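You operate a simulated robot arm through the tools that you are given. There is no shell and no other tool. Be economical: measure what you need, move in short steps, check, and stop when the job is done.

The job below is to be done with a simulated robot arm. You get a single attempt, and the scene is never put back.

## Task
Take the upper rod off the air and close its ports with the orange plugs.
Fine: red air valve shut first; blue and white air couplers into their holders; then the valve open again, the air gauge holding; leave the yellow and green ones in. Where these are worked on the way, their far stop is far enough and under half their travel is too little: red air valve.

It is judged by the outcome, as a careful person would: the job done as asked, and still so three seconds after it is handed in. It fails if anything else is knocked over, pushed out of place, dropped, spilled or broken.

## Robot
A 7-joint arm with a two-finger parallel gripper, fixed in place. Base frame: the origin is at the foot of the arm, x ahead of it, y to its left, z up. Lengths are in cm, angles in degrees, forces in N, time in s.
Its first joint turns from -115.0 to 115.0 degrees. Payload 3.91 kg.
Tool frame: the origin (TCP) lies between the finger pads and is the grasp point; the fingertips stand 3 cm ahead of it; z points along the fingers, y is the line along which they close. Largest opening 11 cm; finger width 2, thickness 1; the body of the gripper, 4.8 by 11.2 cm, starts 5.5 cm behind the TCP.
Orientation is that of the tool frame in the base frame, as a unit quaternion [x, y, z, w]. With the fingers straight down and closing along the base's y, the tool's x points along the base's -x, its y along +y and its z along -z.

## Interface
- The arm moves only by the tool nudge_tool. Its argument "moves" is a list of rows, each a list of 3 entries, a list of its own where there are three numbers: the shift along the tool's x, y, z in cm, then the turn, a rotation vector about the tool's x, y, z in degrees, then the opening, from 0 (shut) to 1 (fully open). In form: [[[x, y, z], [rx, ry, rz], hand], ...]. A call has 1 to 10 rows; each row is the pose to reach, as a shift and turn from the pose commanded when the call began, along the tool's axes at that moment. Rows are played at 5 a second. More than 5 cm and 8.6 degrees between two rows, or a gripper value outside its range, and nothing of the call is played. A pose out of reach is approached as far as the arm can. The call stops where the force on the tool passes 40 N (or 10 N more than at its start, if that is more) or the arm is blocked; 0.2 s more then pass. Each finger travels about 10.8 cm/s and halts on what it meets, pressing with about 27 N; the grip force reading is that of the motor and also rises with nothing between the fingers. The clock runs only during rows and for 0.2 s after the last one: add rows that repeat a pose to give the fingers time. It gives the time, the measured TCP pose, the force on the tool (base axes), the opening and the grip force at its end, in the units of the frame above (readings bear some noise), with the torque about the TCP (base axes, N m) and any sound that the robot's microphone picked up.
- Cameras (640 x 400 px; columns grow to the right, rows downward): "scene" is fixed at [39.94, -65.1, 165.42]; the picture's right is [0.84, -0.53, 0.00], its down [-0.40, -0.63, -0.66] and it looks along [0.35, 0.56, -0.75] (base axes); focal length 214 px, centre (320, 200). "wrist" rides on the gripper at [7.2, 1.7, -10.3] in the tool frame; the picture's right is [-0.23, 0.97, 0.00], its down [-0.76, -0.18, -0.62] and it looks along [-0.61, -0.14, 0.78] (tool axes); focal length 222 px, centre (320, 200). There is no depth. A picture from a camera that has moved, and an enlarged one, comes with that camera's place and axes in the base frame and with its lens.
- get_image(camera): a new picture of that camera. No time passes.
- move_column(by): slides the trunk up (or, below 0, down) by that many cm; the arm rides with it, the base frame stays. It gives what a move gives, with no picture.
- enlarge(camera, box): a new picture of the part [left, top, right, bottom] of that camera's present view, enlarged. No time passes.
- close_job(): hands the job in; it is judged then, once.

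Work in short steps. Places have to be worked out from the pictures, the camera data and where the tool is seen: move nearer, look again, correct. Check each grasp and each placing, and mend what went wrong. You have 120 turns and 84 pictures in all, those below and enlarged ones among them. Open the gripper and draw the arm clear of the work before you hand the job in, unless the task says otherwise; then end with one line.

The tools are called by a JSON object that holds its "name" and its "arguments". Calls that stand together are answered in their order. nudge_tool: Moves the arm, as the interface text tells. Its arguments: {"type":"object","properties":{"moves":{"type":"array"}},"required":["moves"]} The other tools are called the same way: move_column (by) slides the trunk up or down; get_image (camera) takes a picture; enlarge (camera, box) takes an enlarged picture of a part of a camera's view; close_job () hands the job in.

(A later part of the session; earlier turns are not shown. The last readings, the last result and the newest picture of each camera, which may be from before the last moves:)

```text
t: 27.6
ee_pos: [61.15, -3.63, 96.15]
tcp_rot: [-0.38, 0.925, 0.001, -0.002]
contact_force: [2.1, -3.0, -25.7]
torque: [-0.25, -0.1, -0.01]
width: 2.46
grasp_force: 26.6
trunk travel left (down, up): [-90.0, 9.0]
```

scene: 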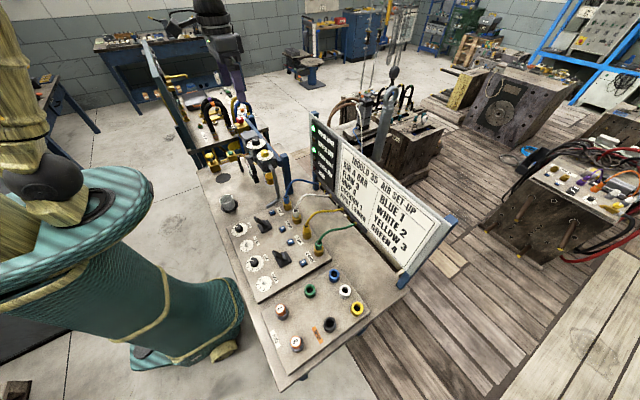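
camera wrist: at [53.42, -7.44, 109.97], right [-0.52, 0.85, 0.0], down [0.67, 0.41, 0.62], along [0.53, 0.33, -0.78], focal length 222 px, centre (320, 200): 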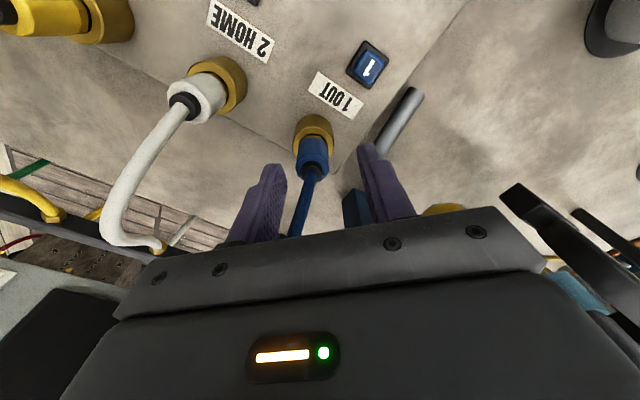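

{"name": "nudge_tool", "arguments": {"moves": [[[0, 0, -0.3], [0, 0, 0], 0], [[0, 0, -0.6], [0, 0, 0], 0], [[0, 0, -0.9], [0, 0, 0], 0]]}}

{"name": "enlarge", "arguments": {"camera": "scene", "box": [262, 180, 318, 215]}}

```text
t: 28.4
ee_pos: [61.3, -3.29, 97.15]
tcp_rot: [-0.381, 0.925, 0.001, -0.001]
contact_force: [0.8, -3.1, -24.4]
torque: [-0.15, -0.08, 0.01]
width: 2.44
grasp_force: 27.1
trunk travel left (down, up): [-90.0, 9.0]
```

```text
11.43 times, centred on (290, 198) of scene
camera zoom: at [39.94, -65.1, 165.42], right [0.84, -0.53, 0.0], down [-0.4, -0.63, -0.66], along [0.35, 0.56, -0.75], focal length 2451 px, centre (663, 229)
```

zoom: 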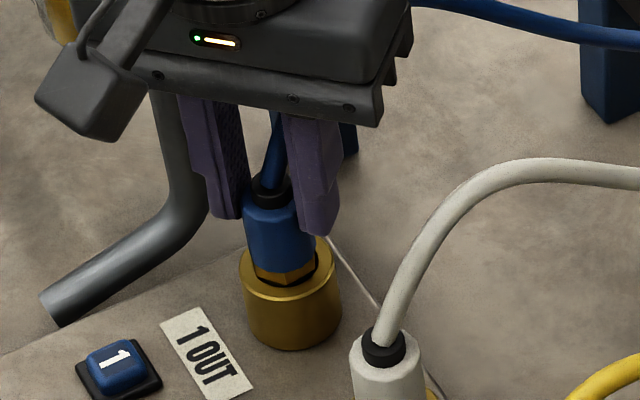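

The pads are sliding at ~25 N; the coupler hasn't moved. Likely a twist-release; I re-grip low and try a counter-clockwise twist, watching torque.

{"name": "nudge_tool", "arguments": {"moves": [[[0, 0, 0], [0, 0, 0], 0.4], [[0, 0, 1.2], [0, 0, 0], 0.4], [[0, 0, 2.4], [0, 0, 0], 0.4], [[0, 0, 2.4], [0, 0, 0], 0], [[0, 0, 2.4], [0, 0, 0], 0], [[0, 0, 2.4], [0, 0, 0], 0]]}}

{"name": "nudge_tool", "arguments": {"moves": [[[0, 0, 0], [0, 0, -5], 0], [[0, 0, 0], [0, 0, -10], 0], [[0, 0, 0], [0, 0, -15], 0], [[0, 0, 0], [0, 0, -20], 0]]}}

{"name": "enlarge", "arguments": {"camera": "wrist", "box": [230, 90, 422, 210]}}

```text
t: 29.8
ee_pos: [61.19, -3.41, 94.91]
tcp_rot: [-0.38, 0.925, -0.001, 0.0]
contact_force: [4.3, -4.2, 3.4]
torque: [-0.23, -0.22, -0.05]
width: 2.48
grasp_force: 27.1
trunk travel left (down, up): [-90.0, 9.0]
```

```text
t: 30.8
ee_pos: [61.21, -3.47, 94.96]
tcp_rot: [-0.535, 0.845, 0.0, 0.0]
contact_force: [6.6, -4.9, 4.0]
torque: [-0.23, -0.31, -0.01]
width: 2.46
grasp_force: 27.2
trunk travel left (down, up): [-90.0, 9.0]
```

```text
3.33 times, centred on (326, 150) of wrist
camera zoom: at [56.55, -9.16, 105.23], right [-0.78, 0.62, 0.0], down [0.48, 0.61, 0.62], along [0.39, 0.49, -0.78], focal length 740 px, centre (300, 367)
```

zoom: 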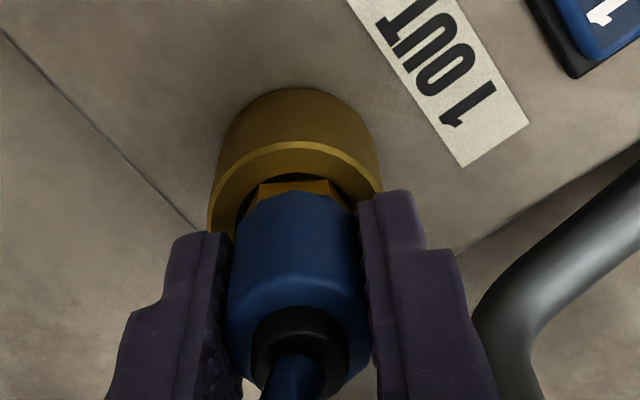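

It turns with the gripper with no resistance. Continue the twist and then a gentle pull.

{"name": "nudge_tool", "arguments": {"moves": [[[0, 0, 0], [0, 0, -7], 0], [[0, 0, 0], [0, 0, -14], 0], [[0, 0, 0], [0, 0, -21], 0], [[0, 0, 0], [0, 0, -28], 0]]}}

{"name": "nudge_tool", "arguments": {"moves": [[[0, 0, -0.2], [0, 0, 0], 0], [[0, 0, -0.4], [0, 0, 0], 0], [[0, 0, -0.6], [0, 0, 0], 0]]}}

{"name": "enlarge", "arguments": {"camera": "wrist", "box": [230, 90, 422, 210]}}

```text
t: 31.8
ee_pos: [61.08, -3.37, 94.96]
tcp_rot: [0.725, -0.689, 0.001, 0.0]
contact_force: [7.9, -5.2, 7.3]
torque: [-0.29, -0.44, -0.07]
width: 2.46
grasp_force: 27.6
trunk travel left (down, up): [-90.0, 9.0]
```

```text
t: 32.6
ee_pos: [61.1, -3.17, 95.25]
tcp_rot: [0.725, -0.689, -0.002, 0.002]
contact_force: [8.8, -4.7, -24.6]
torque: [-0.15, -0.52, -0.01]
width: 2.52
grasp_force: 27.0
trunk travel left (down, up): [-90.0, 9.0]
```

```text
3.33 times, centred on (326, 150) of wrist
camera zoom: at [59.85, -10.46, 105.54], right [-0.98, 0.18, 0.01], down [0.14, 0.77, 0.62], along [0.11, 0.61, -0.78], focal length 740 px, centre (300, 367)
```

zoom: 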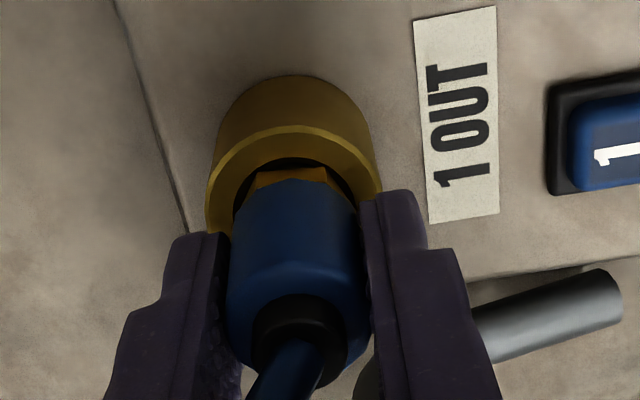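

Still holding at ~25 N. I pull a little further to see whether it gives.

{"name": "nudge_tool", "arguments": {"moves": [[[0, 0, -0.3], [0, 0, 0], 0], [[0, 0, -0.6], [0, 0, 0], 0], [[0, 0, -0.6], [0, 0, 0], 0]]}}

{"name": "enlarge", "arguments": {"camera": "wrist", "box": [230, 90, 422, 210]}}

```text
t: 33.4
ee_pos: [61.21, -3.23, 96.12]
tcp_rot: [0.724, -0.689, -0.002, 0.001]
contact_force: [2.4, 3.1, -24.6]
torque: [0.3, -0.11, -0.02]
width: 2.44
grasp_force: 27.2
trunk travel left (down, up): [-90.0, 9.0]
```

```text
3.33 times, centred on (326, 150) of wrist
camera zoom: at [59.88, -10.45, 106.36], right [-0.98, 0.18, 0.0], down [0.14, 0.77, 0.62], along [0.11, 0.61, -0.78], focal length 740 px, centre (300, 367)
```

zoom: 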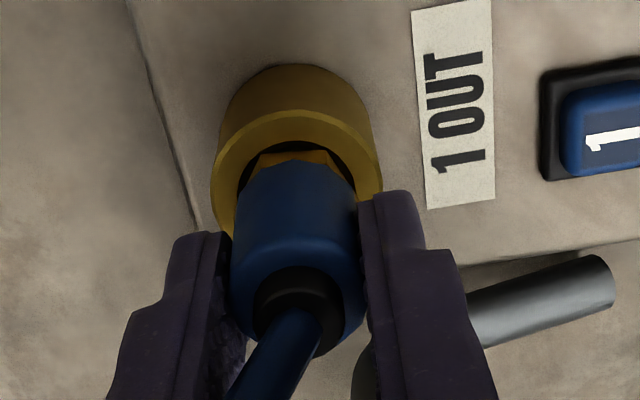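

The coupler did rotate with me (hex turned too). I re-grip and give another ~55° counter-clockwise to look for a stop or release.

{"name": "nudge_tool", "arguments": {"moves": [[[0, 0, 0], [0, 0, 0], 0.4], [[0, 0, 0], [0, 0, 8], 0.4], [[0, 0, 0], [0, 0, 16], 0.4], [[0, 0, 0], [0, 0, 24], 0.4], [[0, 0, 0], [0, 0, 32], 0.4], [[0, 0, 0], [0, 0, 40], 0.4], [[0, 0, 0.6], [0, 0, 48], 0.4], [[0, 0, 1.3], [0, 0, 50], 0.4], [[0, 0, 1.3], [0, 0, 50], 0], [[0, 0, 1.3], [0, 0, 50], 0]]}}

{"name": "nudge_tool", "arguments": {"moves": [[[0, 0, 0], [0, 0, 0], 0], [[0, 0, 0], [0, 0, -8], 0], [[0, 0, 0], [0, 0, -16], 0], [[0, 0, 0], [0, 0, -24], 0], [[0, 0, 0], [0, 0, -32], 0], [[0, 0, 0], [0, 0, -40], 0], [[0, 0, 0], [0, 0, -48], 0], [[0, 0, 0], [0, 0, -55], 0]]}}

{"name": "enlarge", "arguments": {"camera": "wrist", "box": [230, 90, 422, 210]}}

```text
t: 35.6
ee_pos: [61.3, -3.3, 94.79]
tcp_rot: [-0.363, 0.932, 0.0, 0.001]
contact_force: [2.7, -2.5, 0.7]
torque: [-0.12, -0.17, 0.01]
width: 2.45
grasp_force: 27.4
trunk travel left (down, up): [-90.0, 9.0]
```

```text
t: 37.4
ee_pos: [61.1, -3.37, 94.78]
tcp_rot: [0.754, -0.657, 0.0, 0.0]
contact_force: [6.0, -2.7, 8.7]
torque: [-0.19, -0.38, -0.05]
width: 2.48
grasp_force: 26.9
trunk travel left (down, up): [-90.0, 9.0]
```

```text
3.33 times, centred on (326, 150) of wrist
camera zoom: at [60.46, -10.7, 105.16], right [-1.0, 0.09, 0.0], down [0.07, 0.78, 0.62], along [0.06, 0.62, -0.78], focal length 740 px, centre (300, 367)
```

zoom: 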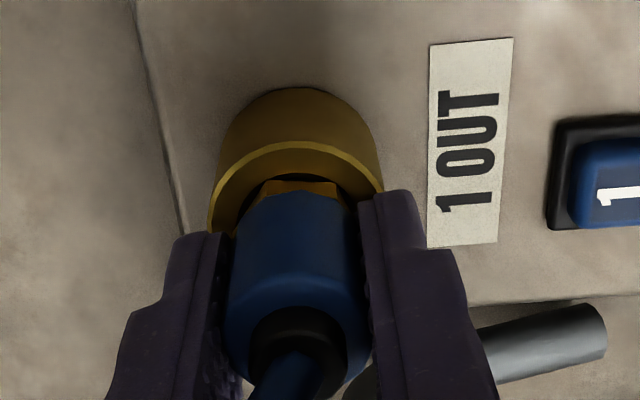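

It swivels freely with no stop. Try a pull at this angle.

{"name": "nudge_tool", "arguments": {"moves": [[[0, 0, -0.2], [0, 0, 0], 0], [[0, 0, -0.4], [0, 0, 0], 0], [[0, 0, -0.6], [0, 0, 0], 0]]}}

{"name": "enlarge", "arguments": {"camera": "scene", "box": [262, 180, 318, 215]}}

```text
t: 38.2
ee_pos: [61.14, -3.28, 95.01]
tcp_rot: [0.753, -0.658, -0.003, 0.002]
contact_force: [6.8, -3.1, -23.8]
torque: [-0.15, -0.42, -0.07]
width: 2.5
grasp_force: 27.1
trunk travel left (down, up): [-90.0, 9.0]
```

```text
11.43 times, centred on (290, 198) of scene
camera zoom: at [39.94, -65.1, 165.42], right [0.84, -0.53, 0.0], down [-0.4, -0.63, -0.66], along [0.35, 0.56, -0.75], focal length 2451 px, centre (663, 229)
```

zoom: 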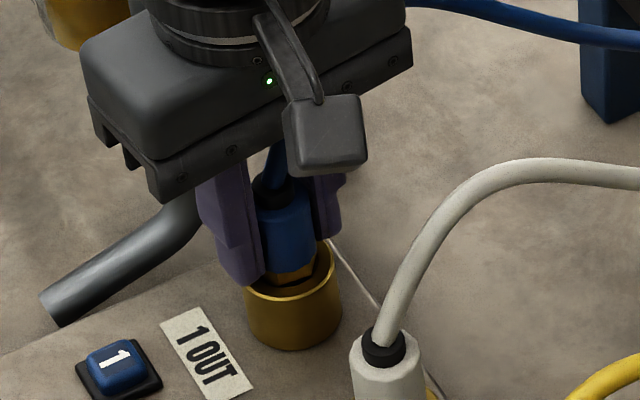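

The coupler seems slightly lifted/tilted in its socket now. Continue pulling in tiny steps with a slow twist.

{"name": "nudge_tool", "arguments": {"moves": [[[0, 0, -0.1], [0, 0, 4], 0], [[0, 0, -0.2], [0, 0, 8], 0], [[0, 0, -0.3], [0, 0, 12], 0], [[0, 0, -0.4], [0, 0, 16], 0]]}}

{"name": "enlarge", "arguments": {"camera": "scene", "box": [262, 180, 318, 215]}}

```text
t: 39.2
ee_pos: [61.26, -3.32, 95.66]
tcp_rot: [-0.653, 0.757, 0.002, -0.001]
contact_force: [-0.4, 1.3, -24.5]
torque: [0.1, 0.06, -0.02]
width: 2.47
grasp_force: 26.9
trunk travel left (down, up): [-90.0, 9.0]
```

```text
11.43 times, centred on (290, 198) of scene
camera zoom: at [39.94, -65.1, 165.42], right [0.84, -0.53, 0.0], down [-0.4, -0.63, -0.66], along [0.35, 0.56, -0.75], focal length 2451 px, centre (663, 229)
```

zoom: 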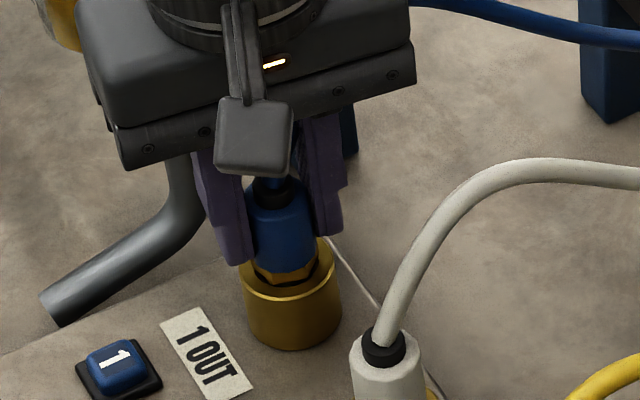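

Comparing the two shots, the brass ring itself moved down when my tips sat lower: it is a spring sleeve. So: open slightly, press the sleeve down with the fingertips, grip, then pull.

{"name": "nudge_tool", "arguments": {"moves": [[[0, 0, 0], [0, 0, 0], 0.27], [[0, 0, 0], [0, 0, 0], 0.27], [[0, 0, 0.7], [0, 0, 0], 0.27], [[0, 0, 1.1], [0, 0, 0], 0.27], [[0, 0, 1.4], [0, 0, 0], 0.27], [[0, 0, 1.7], [0, 0, 0], 0.27], [[0, 0, 2.0], [0, 0, 0], 0.27]]}}

{"name": "enlarge", "arguments": {"camera": "scene", "box": [262, 180, 318, 215]}}

```text
t: 40.8
ee_pos: [61.43, -3.4, 94.64]
tcp_rot: [-0.654, 0.756, -0.003, 0.003]
contact_force: [-6.9, -2.5, 22.3]
torque: [-0.06, 0.72, 0.15]
width: 3.36
grasp_force: 3.9
trunk travel left (down, up): [-90.0, 9.0]
stopped in row 7: the force on the tool passed its limit (the readings are from after the stop); the commanded pose is now the measured one
```

```text
11.43 times, centred on (290, 198) of scene
camera zoom: at [39.94, -65.1, 165.42], right [0.84, -0.53, 0.0], down [-0.4, -0.63, -0.66], along [0.35, 0.56, -0.75], focal length 2451 px, centre (663, 229)
```

zoom: 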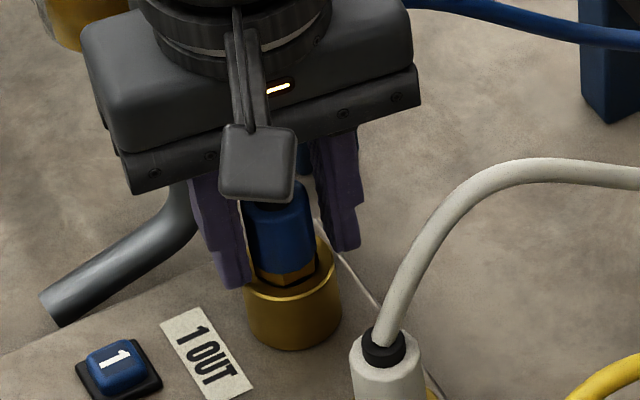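

The sleeve is down. Press slightly more, close on the coupler, then pull.

{"name": "nudge_tool", "arguments": {"moves": [[[0.1, 0, 0.3], [0, 0, 0], 0.25], [[0.1, 0, 0.3], [0, 0, 0], 0], [[0.1, 0, 0.3], [0, 0, 0], 0], [[0.1, 0, 0.3], [0, 0, 0], 0]]}}

{"name": "nudge_tool", "arguments": {"moves": [[[0, 0, -0.5], [0, 0, 0], 0], [[0, 0, -1.2], [0, 0, 0], 0], [[0, 0, -1.8], [0, 0, 0], 0]]}}

{"name": "enlarge", "arguments": {"camera": "scene", "box": [262, 180, 318, 215]}}

```text
t: 41.2
ee_pos: [61.19, -3.42, 94.47]
tcp_rot: [-0.654, 0.756, -0.003, 0.002]
contact_force: [-14.4, 1.2, 24.7]
torque: [-0.13, 1.12, 0.0]
width: 2.52
grasp_force: 26.9
trunk travel left (down, up): [-90.0, 9.0]
stopped in row 2: the force on the tool passed its limit (the readings are from after the stop); the commanded pose is now the measured one
```

```text
t: 42.0
ee_pos: [61.34, -3.33, 95.71]
tcp_rot: [-0.654, 0.756, -0.002, 0.001]
contact_force: [-14.8, 1.6, -22.0]
torque: [0.1, 0.9, -0.04]
width: 2.57
grasp_force: 26.8
trunk travel left (down, up): [-90.0, 9.0]
```

```text
11.43 times, centred on (290, 198) of scene
camera zoom: at [39.94, -65.1, 165.42], right [0.84, -0.53, 0.0], down [-0.4, -0.63, -0.66], along [0.35, 0.56, -0.75], focal length 2451 px, centre (663, 229)
```

zoom: 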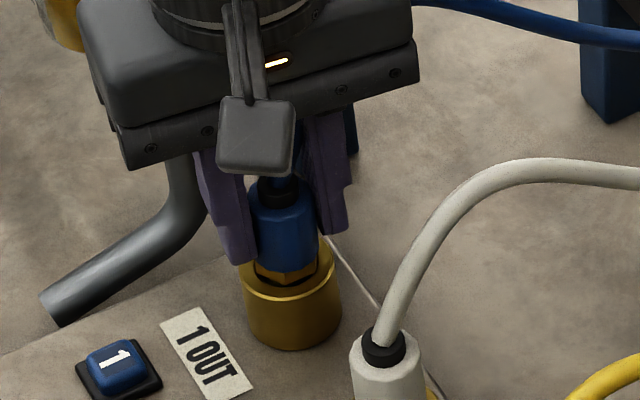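

Still latched, so the sleeve probably needs its full travel. I release and press it further with the fingers only just open, building up force.

{"name": "nudge_tool", "arguments": {"moves": [[[0, 0, 0], [0, 0, 0], 0.3], [[0, 0, 0], [0, 0, 0], 0.3], [[0, 0, 0.7], [0, 0, 0], 0.27], [[0, 0, 1.0], [0, 0, 0], 0.27], [[0, 0, 1.3], [0, 0, 0], 0.27], [[0, 0, 1.6], [0, 0, 0], 0.27]]}}

{"name": "nudge_tool", "arguments": {"moves": [[[0, 0, 0.2], [0, 0, 0], 0.27], [[0, 0, 0.4], [0, 0, 0], 0.27], [[0, 0, 0.6], [0, 0, 0], 0.27]]}}

{"name": "enlarge", "arguments": {"camera": "wrist", "box": [230, 90, 422, 210]}}

```text
t: 43.4
ee_pos: [61.55, -3.42, 94.55]
tcp_rot: [-0.655, 0.756, -0.004, 0.003]
contact_force: [-1.4, 0.0, 7.3]
torque: [0.05, 0.25, 0.0]
width: 3.09
grasp_force: 1.2
trunk travel left (down, up): [-90.0, 9.0]
```

```text
t: 44.2
ee_pos: [61.64, -3.42, 94.54]
tcp_rot: [-0.654, 0.756, -0.006, 0.006]
contact_force: [-8.4, -0.4, 24.5]
torque: [-0.05, 0.76, 0.11]
width: 3.4
grasp_force: 4.4
trunk travel left (down, up): [-90.0, 9.0]
stopped in row 3: the force on the tool passed its limit (the readings are from after the stop); the commanded pose is now the measured one
```

```text
3.33 times, centred on (326, 150) of wrist
camera zoom: at [58.7, -10.19, 104.8], right [-0.93, 0.37, -0.02], down [0.28, 0.73, 0.63], along [0.24, 0.58, -0.78], focal length 740 px, centre (300, 367)
```

zoom: 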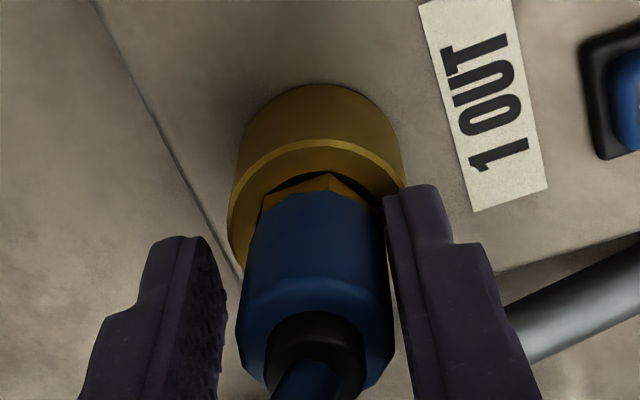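

Only the -x finger was on the sleeve, as I'm off-centre by ~0.4 cm. Lift, recentre and press with both fingers.

{"name": "nudge_tool", "arguments": {"moves": [[[0, 0, -0.8], [0, 0, 0], 0.27], [[0, 0.4, -0.8], [0, 0, 0], 0.25], [[0, 0.4, -0.8], [0, 0, 0], 0.25], [[0, 0.4, -0.4], [0, 0, 0], 0.25], [[0, 0.4, 0], [0, 0, 0], 0.25], [[0, 0.4, 0.3], [0, 0, 0], 0.25]]}}

{"name": "nudge_tool", "arguments": {"moves": [[[0, 0, 0.2], [0, 0, 0], 0.25], [[0, 0, 0.4], [0, 0, 0], 0.25], [[0, 0, 0.6], [0, 0, 0], 0.25], [[0, 0, 0.8], [0, 0, 0], 0.25]]}}

{"name": "enlarge", "arguments": {"camera": "wrist", "box": [230, 90, 422, 210]}}

```text
t: 45.7
ee_pos: [61.42, -3.35, 94.53]
tcp_rot: [-0.654, 0.756, -0.008, 0.008]
contact_force: [-9.4, -0.2, 23.9]
torque: [-0.06, 0.8, 0.06]
width: 3.25
grasp_force: 4.7
trunk travel left (down, up): [-90.0, 9.0]
stopped in row 6: the force on the tool passed its limit (the readings are from after the stop); the commanded pose is now the measured one
```

```text
t: 46.2
ee_pos: [61.51, -3.29, 94.62]
tcp_rot: [-0.655, 0.756, -0.009, 0.009]
contact_force: [-13.0, -0.8, 24.8]
torque: [-0.03, 0.92, 0.05]
width: 3.38
grasp_force: 5.6
trunk travel left (down, up): [-90.0, 9.0]
stopped in row 2: the force on the tool passed its limit (the readings are from after the stop); the commanded pose is now the measured one
```

```text
3.33 times, centred on (326, 150) of wrist
camera zoom: at [58.58, -10.11, 104.79], right [-0.93, 0.37, -0.02], down [0.27, 0.73, 0.63], along [0.25, 0.58, -0.78], focal length 740 px, centre (300, 367)
```

zoom: 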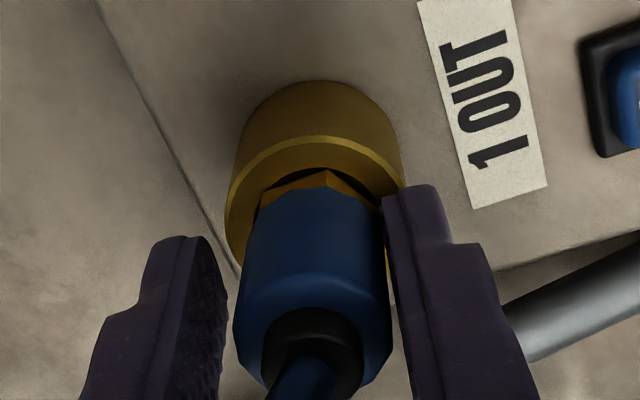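

The brass ring is actually rigid (hard stop at z≈94.5), so no sleeve. The hold is axial; I'll grip centred and low, and try rocking the coupler while pulling.

{"name": "nudge_tool", "arguments": {"moves": [[[0, 0, -0.4], [-1.4, 0, 0], 0.35], [[0, 0.25, -0.4], [-1.4, 0, 0], 0.35], [[0, 0.25, -0.1], [-1.4, 0, 0], 0.35], [[0, 0.25, -0.1], [-1.4, 0, 0], 0], [[0, 0.25, -0.1], [-1.4, 0, 0], 0], [[0, 0.25, -0.1], [-1.4, 0, 0], 0]]}}

{"name": "nudge_tool", "arguments": {"moves": [[[0, 0, -0.1], [4, 0, 0], 0], [[0, 0, -0.2], [8, 0, 0], 0], [[0, 0, -0.3], [2, 0, 0], 0], [[0, 0, -0.35], [-5, 0, 0], 0], [[0, 0, -0.4], [-8, 0, 0], 0], [[0, 0, -0.45], [-1, 0, 0], 0], [[0, 0, -0.5], [0, 0, 0], 0]]}}

{"name": "enlarge", "arguments": {"camera": "scene", "box": [262, 180, 318, 215]}}

```text
t: 47.6
ee_pos: [61.32, -3.35, 94.48]
tcp_rot: [-0.654, 0.756, 0.001, 0.001]
contact_force: [-17.6, 2.2, 12.0]
torque: [0.06, 0.88, -0.06]
width: 2.52
grasp_force: 27.0
trunk travel left (down, up): [-90.0, 9.0]
```

```text
t: 49.2
ee_pos: [61.31, -3.15, 94.65]
tcp_rot: [-0.654, 0.756, 0.003, -0.002]
contact_force: [-13.3, 3.5, -10.0]
torque: [0.25, 0.76, -0.03]
width: 2.48
grasp_force: 27.5
trunk travel left (down, up): [-90.0, 9.0]
```

```text
11.43 times, centred on (290, 198) of scene
camera zoom: at [39.94, -65.1, 165.42], right [0.84, -0.53, 0.0], down [-0.4, -0.63, -0.66], along [0.35, 0.56, -0.75], focal length 2451 px, centre (663, 229)
```

zoom: 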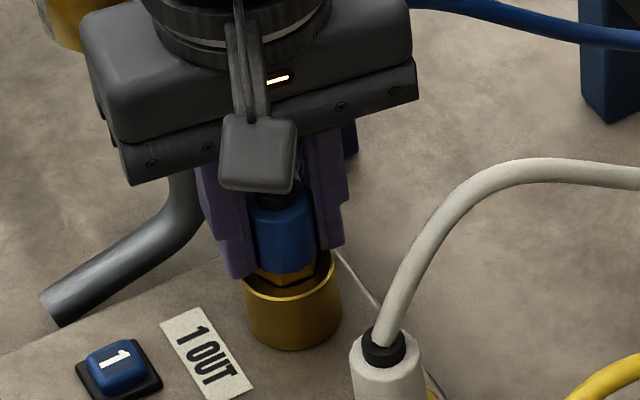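

{"name": "enlarge", "arguments": {"camera": "scene", "box": [276, 196, 300, 211]}}

```text
16.00 times, centred on (288, 204) of scene
camera zoom: at [39.94, -65.1, 165.42], right [0.84, -0.53, 0.0], down [-0.4, -0.63, -0.66], along [0.35, 0.56, -0.75], focal length 3432 px, centre (832, 144)
```

zoom: 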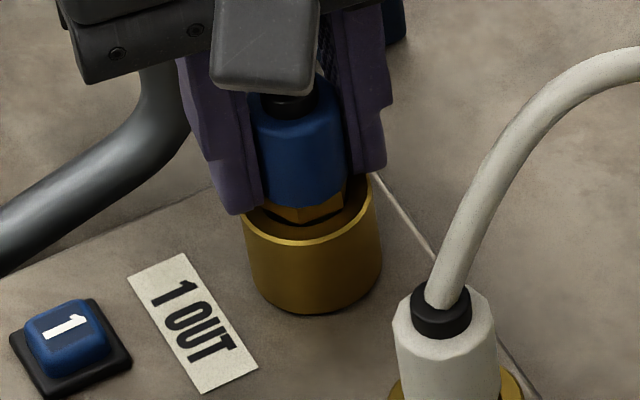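

Hold seems to be loosening in angle; continue rocking with larger angles and pull.

{"name": "nudge_tool", "arguments": {"moves": [[[0, 0, -0.1], [7, 0, 0], 0], [[0, 0, -0.2], [14, 0, 0], 0], [[0, 0, -0.3], [14, 0, 0], 0], [[0, 0, -0.4], [7, 0, 0], 0], [[0, 0, -0.5], [0, 0, 0], 0]]}}

{"name": "enlarge", "arguments": {"camera": "scene", "box": [268, 186, 308, 211]}}

```text
t: 50.4
ee_pos: [61.64, -3.3, 95.64]
tcp_rot: [-0.654, 0.757, 0.0, -0.001]
contact_force: [-10.2, 3.7, -2.6]
torque: [0.22, 0.6, 0.01]
width: 2.65
grasp_force: 26.9
trunk travel left (down, up): [-90.0, 9.0]
```

```text
16.00 times, centred on (288, 198) of scene
camera zoom: at [39.94, -65.1, 165.42], right [0.84, -0.53, 0.0], down [-0.4, -0.63, -0.66], along [0.35, 0.56, -0.75], focal length 3432 px, centre (832, 224)
```

zoom: 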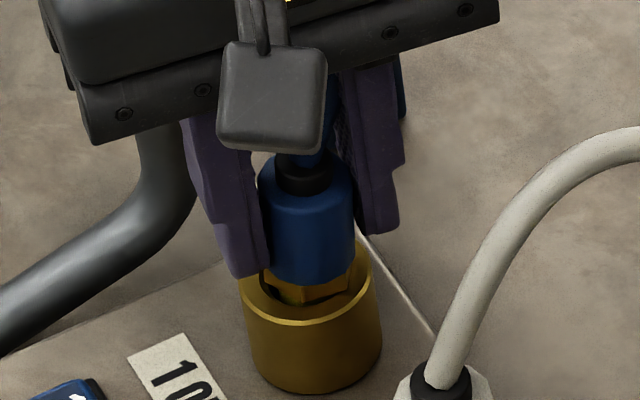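

Notably the knob grip read 45 N at hand 0.2, while hand 0 reads only 27 N. I re-centre, re-grip, and test which opening command gives the highest force.

{"name": "nudge_tool", "arguments": {"moves": [[[0, 0, 0], [0, 0, 0], 0.35], [[0, 0.3, 0], [0, 0, 0], 0.35], [[0, 0.3, 0.9], [0, 0, 0], 0.35], [[0, 0.3, 0.9], [0, 0, 0], 0.1], [[0, 0.3, 0.9], [0, 0, 0], 0.1], [[0, 0.3, 0.9], [0, 0, 0], 0.1]]}}

{"name": "nudge_tool", "arguments": {"moves": [[[0, 0, 0], [0, 0, 0], 0.05], [[0, 0, 0], [0, 0, 0], 0.05]]}}

{"name": "nudge_tool", "arguments": {"moves": [[[0, 0, 0], [0, 0, 0], 0.15], [[0, 0, 0], [0, 0, 0], 0.15]]}}

```text
t: 51.8
ee_pos: [61.19, -3.23, 94.42]
tcp_rot: [-0.654, 0.756, 0.001, 0.0]
contact_force: [-0.8, -1.0, 0.8]
torque: [-0.05, 0.01, 0.04]
width: 2.47
grasp_force: 27.2
trunk travel left (down, up): [-90.0, 9.0]
```

```text
t: 52.4
ee_pos: [61.29, -3.17, 94.5]
tcp_rot: [-0.654, 0.757, 0.002, -0.001]
contact_force: [0.8, -1.9, 1.8]
torque: [-0.09, 0.0, 0.01]
width: 2.49
grasp_force: 26.8
trunk travel left (down, up): [-90.0, 9.0]
```

```text
t: 53.0
ee_pos: [61.19, -3.23, 94.55]
tcp_rot: [-0.654, 0.756, 0.0, 0.0]
contact_force: [0.0, -1.4, 2.0]
torque: [-0.07, -0.01, 0.0]
width: 2.44
grasp_force: 26.4
trunk travel left (down, up): [-90.0, 9.0]
```

Grip is now nicely centred (near-zero side load). Pull straight.

{"name": "nudge_tool", "arguments": {"moves": [[[0, 0, -0.2], [0, 0, 0], 0], [[0, 0, -0.4], [0, 0, 0], 0], [[0, 0, -0.6], [0, 0, 0], 0], [[0, 0, -0.8], [0, 0, 0], 0]]}}

{"name": "enlarge", "arguments": {"camera": "scene", "box": [268, 186, 308, 211]}}

```text
t: 54.0
ee_pos: [61.35, -3.19, 94.99]
tcp_rot: [-0.654, 0.756, 0.003, -0.002]
contact_force: [-2.6, -0.1, -25.8]
torque: [0.09, 0.12, -0.05]
width: 2.5
grasp_force: 26.9
trunk travel left (down, up): [-90.0, 9.0]
```

```text
16.00 times, centred on (288, 198) of scene
camera zoom: at [39.94, -65.1, 165.42], right [0.84, -0.53, 0.0], down [-0.4, -0.63, -0.66], along [0.35, 0.56, -0.75], focal length 3432 px, centre (832, 224)
```

zoom: 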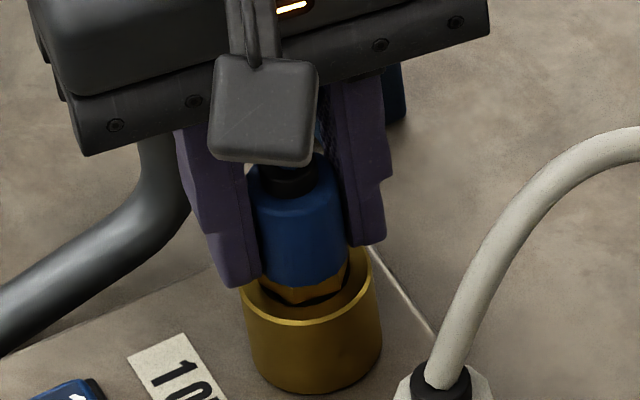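

Slides again at ~26 N. Test the clockwise direction with torque readings, then a pull.

{"name": "nudge_tool", "arguments": {"moves": [[[0, 0, 0], [0, 0, 0], 0.35], [[0, 0, 0.5], [0, 0, -8], 0.35], [[0, 0, 1.2], [0, 0, -13], 0.35], [[0, 0, 1.2], [0, 0, -13], 0], [[0, 0, 1.2], [0, 0, -13], 0], [[0, 0, 1.2], [0, 0, -13], 0]]}}

{"name": "nudge_tool", "arguments": {"moves": [[[0, 0, 0], [0, 0, 8], 0], [[0, 0, 0], [0, 0, 16], 0], [[0, 0, 0], [0, 0, 24], 0], [[0, 0, 0], [0, 0, 32], 0], [[0, 0, 0], [0, 0, 40], 0], [[0, 0, 0], [0, 0, 48], 0], [[0, 0, 0], [0, 0, 55], 0]]}}

{"name": "nudge_tool", "arguments": {"moves": [[[0, 0, 0], [0, 0, 0], 0.35], [[0, 0, 0], [0, 0, -8], 0.35], [[0, 0, 0], [0, 0, -16], 0.35], [[0, 0, 0], [0, 0, -24], 0.35], [[0, 0, 0], [0, 0, -32], 0.35], [[0, 0, 0], [0, 0, -40], 0.35], [[0, 0, 0], [0, 0, -48], 0.35], [[0, 0, 0], [0, 0, -55], 0.35], [[0, 0, 0], [0, 0, -55], 0], [[0, 0, 0], [0, 0, -55], 0]]}}

{"name": "nudge_tool", "arguments": {"moves": [[[0, 0, 0], [0, 0, 0], 0], [[0, 0, 0], [0, 0, 8], 0], [[0, 0, 0], [0, 0, 16], 0], [[0, 0, 0], [0, 0, 24], 0], [[0, 0, 0], [0, 0, 32], 0], [[0, 0, 0], [0, 0, 40], 0], [[0, 0, 0], [0, 0, 48], 0], [[0, 0, 0], [0, 0, 55], 0]]}}

```text
t: 55.4
ee_pos: [61.15, -3.21, 94.23]
tcp_rot: [0.735, -0.678, 0.0, -0.001]
contact_force: [-1.2, 1.7, 14.9]
torque: [-0.16, 1.07, -1.54]
width: 3.65
grasp_force: 45.1
trunk travel left (down, up): [-90.0, 9.0]
```

```text
t: 57.0
ee_pos: [61.21, -3.44, 93.91]
tcp_rot: [-0.347, 0.938, 0.001, 0.002]
contact_force: [-4.7, -15.0, -10.0]
torque: [3.72, -7.37, 6.66]
width: 3.78
grasp_force: 44.8
trunk travel left (down, up): [-90.0, 9.0]
```

```text
t: 59.2
ee_pos: [61.15, -3.17, 93.96]
tcp_rot: [0.735, -0.678, -0.002, 0.0]
contact_force: [-7.1, 3.3, -0.8]
torque: [0.44, 0.38, -1.98]
width: 3.68
grasp_force: 44.8
trunk travel left (down, up): [-90.0, 9.0]
```

```text
t: 61.0
ee_pos: [61.28, -3.44, 94.08]
tcp_rot: [-0.346, 0.938, 0.001, 0.001]
contact_force: [-7.6, -9.9, -16.5]
torque: [1.9, -6.16, 6.4]
width: 3.77
grasp_force: 45.3
trunk travel left (down, up): [-90.0, 9.0]
```

I've ended up lower, gripping the brass ring itself (3.7 cm), with high torque. Stop and look.

{"name": "enlarge", "arguments": {"camera": "scene", "box": [268, 186, 308, 211]}}

{"name": "enlarge", "arguments": {"camera": "wrist", "box": [230, 90, 422, 210]}}

```text
16.00 times, centred on (288, 198) of scene
camera zoom: at [39.94, -65.1, 165.42], right [0.84, -0.53, 0.0], down [-0.4, -0.63, -0.66], along [0.35, 0.56, -0.75], focal length 3432 px, centre (832, 224)
```

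zoom: 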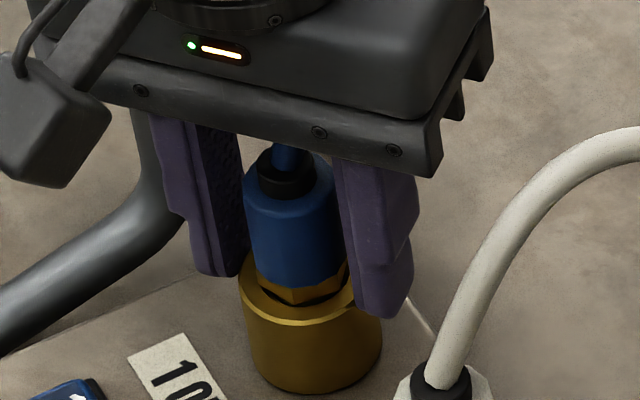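

```text
3.33 times, centred on (326, 150) of wrist
camera zoom: at [54.58, -6.78, 104.3], right [-0.46, 0.89, 0.0], down [0.69, 0.36, 0.63], along [0.56, 0.29, -0.78], focal length 740 px, centre (300, 367)
```

zoom: 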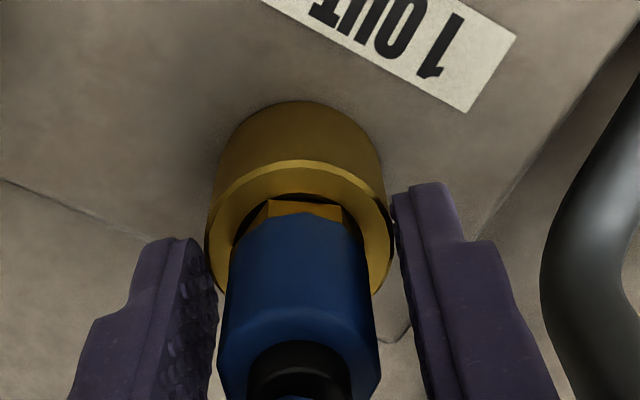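

Nothing displaced. While I hold the ring, a small test: does it slide up?

{"name": "nudge_tool", "arguments": {"moves": [[[0, 0, 0], [0, 0, 0], 0], [[0, 0, -0.2], [0, 0, 0], 0], [[0, 0, -0.4], [0, 0, 0], 0]]}}

```text
t: 61.7
ee_pos: [61.17, -3.53, 93.99]
tcp_rot: [-0.346, 0.938, 0.002, -0.002]
contact_force: [1.1, -6.4, -12.4]
torque: [3.66, -1.55, 1.33]
width: 3.77
grasp_force: 44.8
trunk travel left (down, up): [-90.0, 9.0]
stopped in row 3: the force on the tool passed its limit (the readings are from after the stop); the commanded pose is now the measured one
```

Ring is fixed. I raise to the coupler body (z≈94.9), grip that, and test clockwise twist plus pull.

{"name": "nudge_tool", "arguments": {"moves": [[[0, 0, 0], [0, 0, 0], 0.45], [[0, 0, -0.9], [0, 0, -8], 0.45], [[0, 0, -0.9], [0, 0, -16], 0.4], [[0, 0, -0.9], [0, 0, -24], 0.4], [[0, 0, -0.9], [0, 0, -32], 0.4], [[0, 0, -0.9], [0, 0, -40], 0.4], [[0, 0, -0.9], [0, 0, -48], 0.4], [[0, 0, -0.9], [0, 0, -54], 0], [[0, 0, -0.9], [0, 0, -54], 0], [[0, 0, -0.9], [0, 0, -54], 0]]}}

{"name": "nudge_tool", "arguments": {"moves": [[[0, 0, 0], [0, 0, 8], 0], [[0, 0, 0], [0, 0, 16], 0], [[0, 0, 0], [0, 0, 24], 0], [[0, 0, 0], [0, 0, 32], 0], [[0, 0, 0], [0, 0, 40], 0], [[0, 0, 0], [0, 0, 48], 0], [[0, 0, 0], [0, 0, 54], 0]]}}

{"name": "nudge_tool", "arguments": {"moves": [[[0, 0, -0.2], [0, 0, 0], 0], [[0, 0, -0.4], [0, 0, 0], 0], [[0, 0, -0.6], [0, 0, 0], 0]]}}

```text
t: 63.9
ee_pos: [61.24, -3.38, 95.03]
tcp_rot: [0.734, -0.679, 0.0, 0.001]
contact_force: [1.8, -2.0, -0.1]
torque: [-0.11, -0.07, -0.03]
width: 2.45
grasp_force: 27.0
trunk travel left (down, up): [-90.0, 9.0]
```

```text
t: 65.5
ee_pos: [61.29, -3.52, 94.99]
tcp_rot: [-0.344, 0.939, 0.001, -0.002]
contact_force: [3.6, -7.0, -4.3]
torque: [0.2, -1.65, 0.93]
width: 2.42
grasp_force: 26.4
trunk travel left (down, up): [-90.0, 9.0]
```

```text
t: 66.3
ee_pos: [61.31, -3.47, 95.38]
tcp_rot: [-0.345, 0.938, 0.002, -0.004]
contact_force: [2.2, -10.7, -28.2]
torque: [-0.12, -0.39, 0.22]
width: 2.48
grasp_force: 27.1
trunk travel left (down, up): [-90.0, 9.0]
```

Clockwise gave a resisting torque (~0.9 N m), though the pipe may be near at this yaw. Re-grip at -95° and turn clockwise only 30° to separate the causes.

{"name": "nudge_tool", "arguments": {"moves": [[[0, 0, 0.3], [0, 0, 0], 0.4], [[0, 0, 0.6], [0, 0, -8], 0.4], [[0, 0, 0.6], [0, 0, -16], 0.4], [[0, 0, 0.6], [0, 0, -24], 0.4], [[0, 0, 0.6], [0, 0, -32], 0.4], [[0, 0, 0.6], [0, 0, -40], 0.4], [[0, 0, 0.6], [0, 0, -48], 0.4], [[0, 0, 0.6], [0, 0, -54], 0], [[0, 0, 0.6], [0, 0, -54], 0], [[0, 0, 0.6], [0, 0, -54], 0]]}}

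{"name": "nudge_tool", "arguments": {"moves": [[[0, 0, 0], [0, 0, 5], 0], [[0, 0, 0], [0, 0, 10], 0], [[0, 0, 0], [0, 0, 15], 0]]}}

{"name": "nudge_tool", "arguments": {"moves": [[[0, 0, 0], [0, 0, 5], 0], [[0, 0, 0], [0, 0, 10], 0], [[0, 0, 0], [0, 0, 15], 0]]}}

```text
t: 68.5
ee_pos: [61.16, -3.21, 95.01]
tcp_rot: [0.733, -0.68, 0.0, 0.0]
contact_force: [-0.7, 0.8, 5.1]
torque: [-0.02, 0.0, 0.01]
width: 2.48
grasp_force: 26.6
trunk travel left (down, up): [-90.0, 9.0]
```

```text
t: 69.3
ee_pos: [61.27, -3.41, 95.11]
tcp_rot: [-0.638, 0.77, 0.001, 0.0]
contact_force: [2.8, -0.7, 4.1]
torque: [-0.02, -0.15, 0.01]
width: 2.49
grasp_force: 26.7
trunk travel left (down, up): [-90.0, 9.0]
```

```text
t: 70.1
ee_pos: [61.26, -3.36, 95.0]
tcp_rot: [-0.533, 0.846, -0.001, -0.002]
contact_force: [6.1, -4.5, 4.6]
torque: [-0.26, -0.39, 0.02]
width: 2.45
grasp_force: 27.4
trunk travel left (down, up): [-90.0, 9.0]
```

The coupler swivels freely both ways, so the axial latch is released otherwise. Each port has a blue numbered square beside it — I inspect "1" closely.

{"name": "enlarge", "arguments": {"camera": "wrist", "box": [330, 70, 490, 170]}}

{"name": "enlarge", "arguments": {"camera": "scene", "box": [262, 202, 294, 222]}}

```text
4.00 times, centred on (410, 120) of wrist
camera zoom: at [56.55, -9.05, 105.33], right [-0.78, 0.63, 0.0], down [0.49, 0.61, 0.62], along [0.39, 0.48, -0.78], focal length 888 px, centre (-40, 520)
```

zoom: 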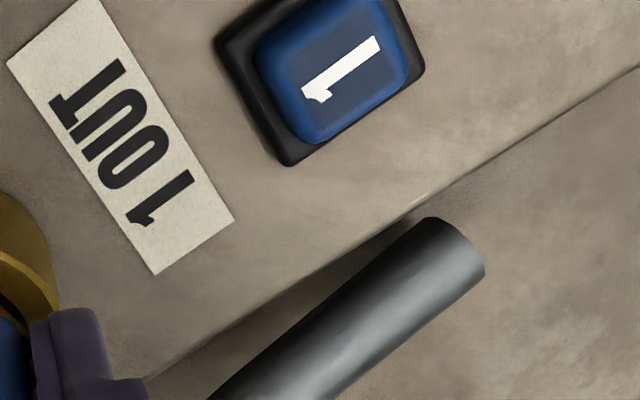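

```text
16.00 times, centred on (278, 212) of scene
camera zoom: at [39.94, -65.1, 165.42], right [0.84, -0.53, 0.0], down [-0.4, -0.63, -0.66], along [0.35, 0.56, -0.75], focal length 3432 px, centre (992, 8)
```

zoom: 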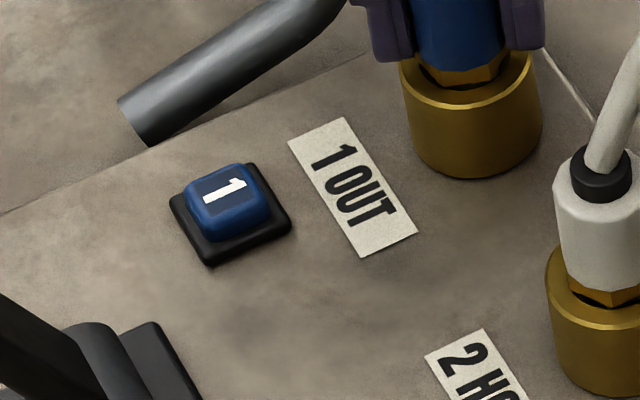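

These are real push keys, one per port — evidently the coupler release; with air off pressing "1" is harmless. Release, rise clear of the hose, and go over key 1 at about (54.0, -3.1) with yaw 0.

{"name": "nudge_tool", "arguments": {"moves": [[[0, 0, 0], [0, 0, 0], 0.45], [[0, 0, -1], [0, 0, 0], 0.45], [[0, 0, -5.5], [0, 0, 0], 0.45], [[0, 0, -10], [0, 0, 0], 0.45], [[0, 0, -14], [0, 0, 0], 0.45], [[0.8, 1.8, -14], [0, 0, 8], 0.3], [[1.5, 3.5, -14], [0, 0, 16], 0.2], [[2.2, 5.2, -14], [0, 0, 24], 0], [[2.9, 6.66, -14], [0, 0, 32], 0], [[2.9, 6.66, -13], [0, 0, 40], 0]]}}

{"name": "nudge_tool", "arguments": {"moves": [[[0, 0, 2], [0, 0, 8], 0], [[0, 0, 4], [0, 0, 16], 0], [[0, 0, 6], [0, 0, 24.5], 0], [[0, 0, 8], [0, 0, 24.5], 0]]}}

{"name": "enlarge", "arguments": {"camera": "wrist", "box": [200, 60, 440, 210]}}

```text
t: 72.3
ee_pos: [53.78, -3.04, 107.91]
tcp_rot: [-0.21, 0.978, 0.0, -0.002]
contact_force: [-0.4, 0.1, 0.2]
torque: [0.01, 0.0, 0.02]
width: 0.0
grasp_force: 26.9
trunk travel left (down, up): [-90.0, 9.0]
```

```text
t: 73.3
ee_pos: [53.98, -3.06, 99.91]
tcp_rot: [0.002, 1.0, 0.0, 0.0]
contact_force: [0.6, -0.6, -0.1]
torque: [-0.02, -0.01, -0.03]
width: 0.02
grasp_force: 27.1
trunk travel left (down, up): [-90.0, 9.0]
```

```text
2.67 times, centred on (320, 135) of wrist
camera zoom: at [46.75, -1.3, 110.2], right [0.23, 0.97, 0.0], down [0.76, -0.18, 0.62], along [0.6, -0.14, -0.78], focal length 592 px, centre (320, 373)
```

zoom: 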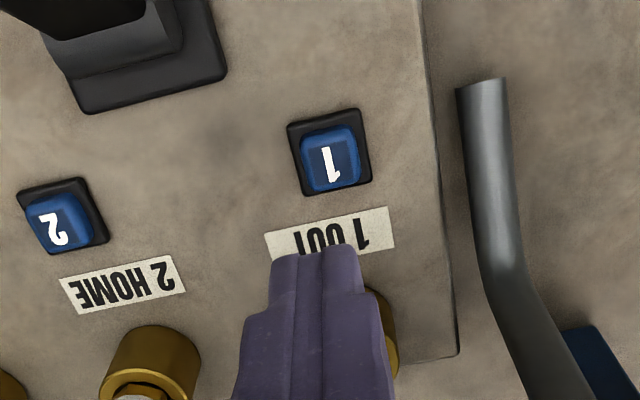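

Key centre ≈ (53.2, -2.5). Move over it and press down gently with the closed fingertips.

{"name": "nudge_tool", "arguments": {"moves": [[[0.8, 0.55, 1], [0, 0, 0], 0], [[0.8, 0.55, 3], [0, 0, 0], 0], [[0.8, 0.55, 5], [0, 0, 0], 0], [[0.8, 0.55, 5.5], [0, 0, 0], 0], [[0.8, 0.55, 5.9], [0, 0, 0], 0]]}}

{"name": "nudge_tool", "arguments": {"moves": [[[0, 0, 0.2], [0, 0, 0], 0], [[0, 0, 0.4], [0, 0, 0], 0], [[0, 0, 0.6], [0, 0, 0], 0], [[0, 0, 0.8], [0, 0, 0], 0], [[0, 0, 1.0], [0, 0, 0], 0]]}}

```text
t: 74.5
ee_pos: [53.16, -2.44, 94.12]
tcp_rot: [0.002, 1.0, 0.0, -0.001]
contact_force: [-0.6, -0.6, -0.6]
torque: [0.01, 0.03, -0.03]
width: 0.02
grasp_force: 26.4
trunk travel left (down, up): [-90.0, 9.0]
```

```text
t: 75.7
ee_pos: [53.05, -2.53, 93.14]
tcp_rot: [0.0, 1.0, -0.001, -0.001]
contact_force: [0.1, -0.5, 0.2]
torque: [-0.01, 0.0, 0.06]
width: 0.0
grasp_force: 27.1
trunk travel left (down, up): [-90.0, 9.0]
```

No contact yet at tip z≈90.1; so the key is lower. Check alignment.

{"name": "enlarge", "arguments": {"camera": "wrist", "box": [240, 90, 400, 190]}}

```text
4.00 times, centred on (320, 140) of wrist
camera zoom: at [45.9, -0.75, 103.45], right [0.23, 0.97, 0.0], down [0.76, -0.18, 0.62], along [0.6, -0.14, -0.78], focal length 888 px, centre (320, 440)
```

zoom: 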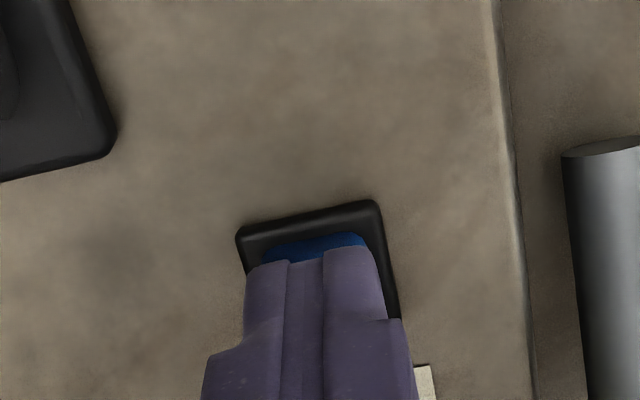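

The tips are over the key. Keep pressing down slowly.

{"name": "nudge_tool", "arguments": {"moves": [[[0, 0, 0.2], [0, 0, 0], 0], [[0, 0, 0.4], [0, 0, 0], 0], [[0, 0, 0.6], [0, 0, 0], 0], [[0, 0, 0.8], [0, 0, 0], 0]]}}

```text
t: 76.7
ee_pos: [53.1, -2.51, 92.37]
tcp_rot: [0.001, 1.0, 0.0, -0.001]
contact_force: [-1.4, -1.0, 1.1]
torque: [-0.05, -0.01, 0.05]
width: 0.0
grasp_force: 27.0
trunk travel left (down, up): [-90.0, 9.0]
```

{"name": "nudge_tool", "arguments": {"moves": [[[-0.2, 0, 0.15], [0, 0, 0], 0], [[-0.2, 0, 0.3], [0, 0, 0], 0], [[-0.2, 0, 0.45], [0, 0, 0], 0], [[-0.2, 0, 0.6], [0, 0, 0], 0]]}}

{"name": "enlarge", "arguments": {"camera": "scene", "box": [256, 194, 304, 224]}}

```text
t: 77.7
ee_pos: [53.22, -2.51, 91.9]
tcp_rot: [0.001, 1.0, 0.0, 0.0]
contact_force: [-3.8, 0.6, 21.8]
torque: [0.04, 0.02, -0.03]
width: 0.01
grasp_force: 26.9
trunk travel left (down, up): [-90.0, 9.0]
heard: click
```

```text
13.33 times, centred on (280, 209) of scene
camera zoom: at [39.94, -65.1, 165.42], right [0.84, -0.53, 0.0], down [-0.4, -0.63, -0.66], along [0.35, 0.56, -0.75], focal length 2860 px, centre (853, 80)
```

zoom: 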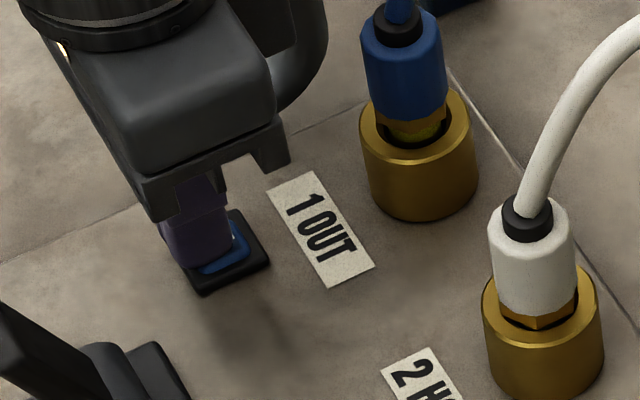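

Click — and the blue coupler has popped up. Rise, return over it at yaw -45° and look.

{"name": "nudge_tool", "arguments": {"moves": [[[0, 0, -3], [0, 0, 0], 0], [[0, 0, -7.5], [0, 0, 0], 0], [[0, 0, -12], [0, 0, 0], 0.1], [[0, 0, -16.5], [0, 0, -8], 0.2], [[0, 0, -19], [0, 0, -16], 0.3], [[-2, 0, -19], [0, 0, -24], 0.45], [[-4, -0.3, -19], [0, 0, -32], 0.45], [[-6, -0.6, -19], [0, 0, -40], 0.45], [[-8.05, -0.8, -19], [0, 0, -47], 0.45], [[-8.05, -0.8, -16], [0, 0, -47], 0.45]]}}

{"name": "nudge_tool", "arguments": {"moves": [[[0, 0, 4], [0, 0, 0], 0.45], [[0, 0, 8], [0, 0, 0], 0.45], [[0, 0, 10.5], [0, 0, 0], 0.45]]}}

{"name": "enlarge", "arguments": {"camera": "wrist", "box": [230, 90, 422, 210]}}

```text
t: 79.9
ee_pos: [61.29, -3.11, 107.45]
tcp_rot: [-0.399, 0.917, 0.001, 0.0]
contact_force: [0.1, 1.5, -1.1]
torque: [-0.02, 0.04, 0.02]
width: 4.95
grasp_force: 0.0
trunk travel left (down, up): [-90.0, 9.0]
```

```text
t: 80.7
ee_pos: [61.49, -3.06, 97.22]
tcp_rot: [-0.397, 0.918, 0.001, -0.001]
contact_force: [0.4, 0.4, 0.9]
torque: [0.0, 0.06, 0.0]
width: 4.97
grasp_force: 0.1
trunk travel left (down, up): [-90.0, 9.0]
```

```text
3.33 times, centred on (326, 150) of wrist
camera zoom: at [55.27, -7.04, 107.49], right [-0.56, 0.83, 0.0], down [0.65, 0.43, 0.62], along [0.52, 0.35, -0.78], focal length 740 px, centre (300, 367)
```

zoom: 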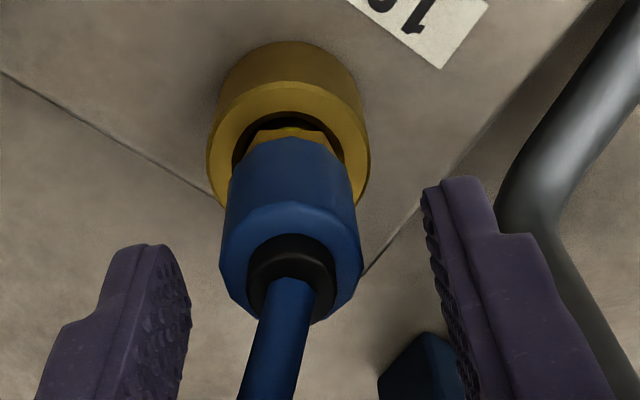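

Coupler popped about 1 cm, top z≈96. Descend 1.3, close and lift gently.

{"name": "nudge_tool", "arguments": {"moves": [[[0.25, -0.1, 0.7], [0, 0, 0], 0.45], [[0.25, -0.1, 1.4], [0, 0, 0], 0.45], [[0.25, -0.1, 1.4], [0, 0, 0], 0], [[0.25, -0.1, 1.4], [0, 0, 0], 0], [[0.25, -0.1, 1.4], [0, 0, 0], 0]]}}

{"name": "nudge_tool", "arguments": {"moves": [[[0, 0, -0.4], [0, 0, 0], 0], [[0, 0, -1.0], [0, 0, 0], 0], [[0, 0, -2], [0, 0, 0], 0], [[0, 0, -4], [0, 0, 0], 0]]}}

{"name": "get_image", "arguments": {"camera": "scene"}}

```text
t: 81.9
ee_pos: [61.39, -3.48, 95.78]
tcp_rot: [-0.398, 0.917, 0.0, -0.001]
contact_force: [0.7, 0.1, 1.1]
torque: [-0.05, -0.06, 0.01]
width: 2.48
grasp_force: 27.1
trunk travel left (down, up): [-90.0, 9.0]
```

```text
t: 82.9
ee_pos: [61.32, -3.54, 100.05]
tcp_rot: [-0.398, 0.918, 0.0, -0.001]
contact_force: [-0.2, -0.1, 0.5]
torque: [-0.02, -0.01, 0.01]
width: 2.48
grasp_force: 27.1
trunk travel left (down, up): [-90.0, 9.0]
```

```text
17 pictures are left
```

scene: 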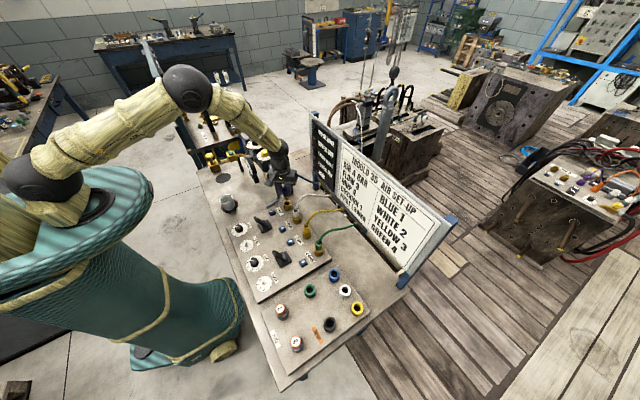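

Blue coupler is out and held. Carry it high on the arm side, around the other hoses, toward the holders, then look.

{"name": "nudge_tool", "arguments": {"moves": [[[0, 0, -4], [0, 0, 0], 0], [[0, 0, -8], [0, 0, 0], 0], [[4.24, 0.14, -8], [0, 0, 0], 0], [[8.48, 0.29, -8], [0, 0, 0], 0], [[12.45, -2.05, -8], [0, 0, 0], 0], [[15.73, -5.12, -8], [0, 0, 0], 0], [[19, -8.19, -8], [0, 0, 0], 0], [[22.3, -11.26, -8], [0, 0, 0], 0], [[25.22, -13.99, -8], [0, 0, 0], 0], [[26.73, -16.76, -8], [0, 0, 0], 0]]}}

{"name": "get_image", "arguments": {"camera": "wrist"}}

```text
t: 85.1
ee_pos: [55.22, -34.33, 107.69]
tcp_rot: [-0.399, 0.917, 0.0, -0.002]
contact_force: [0.9, -0.2, -0.5]
torque: [0.0, -0.01, -0.02]
width: 2.48
grasp_force: 27.4
trunk travel left (down, up): [-90.0, 9.0]
```

```text
16 pictures are left
camera wrist: at [49.03, -38.4, 117.96], right [-0.56, 0.83, 0.0], down [0.65, 0.43, 0.62], along [0.52, 0.35, -0.78], focal length 222 px, centre (320, 200)
```

wrist: 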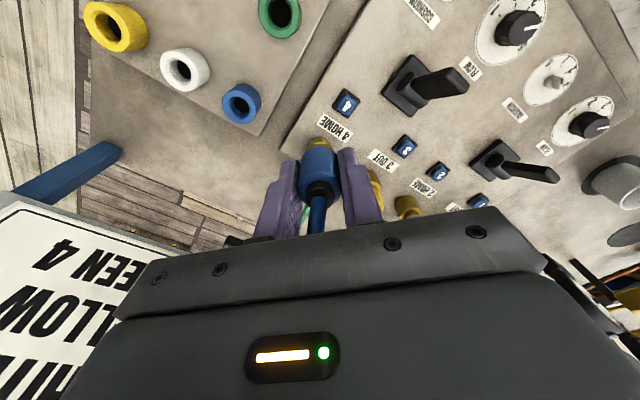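

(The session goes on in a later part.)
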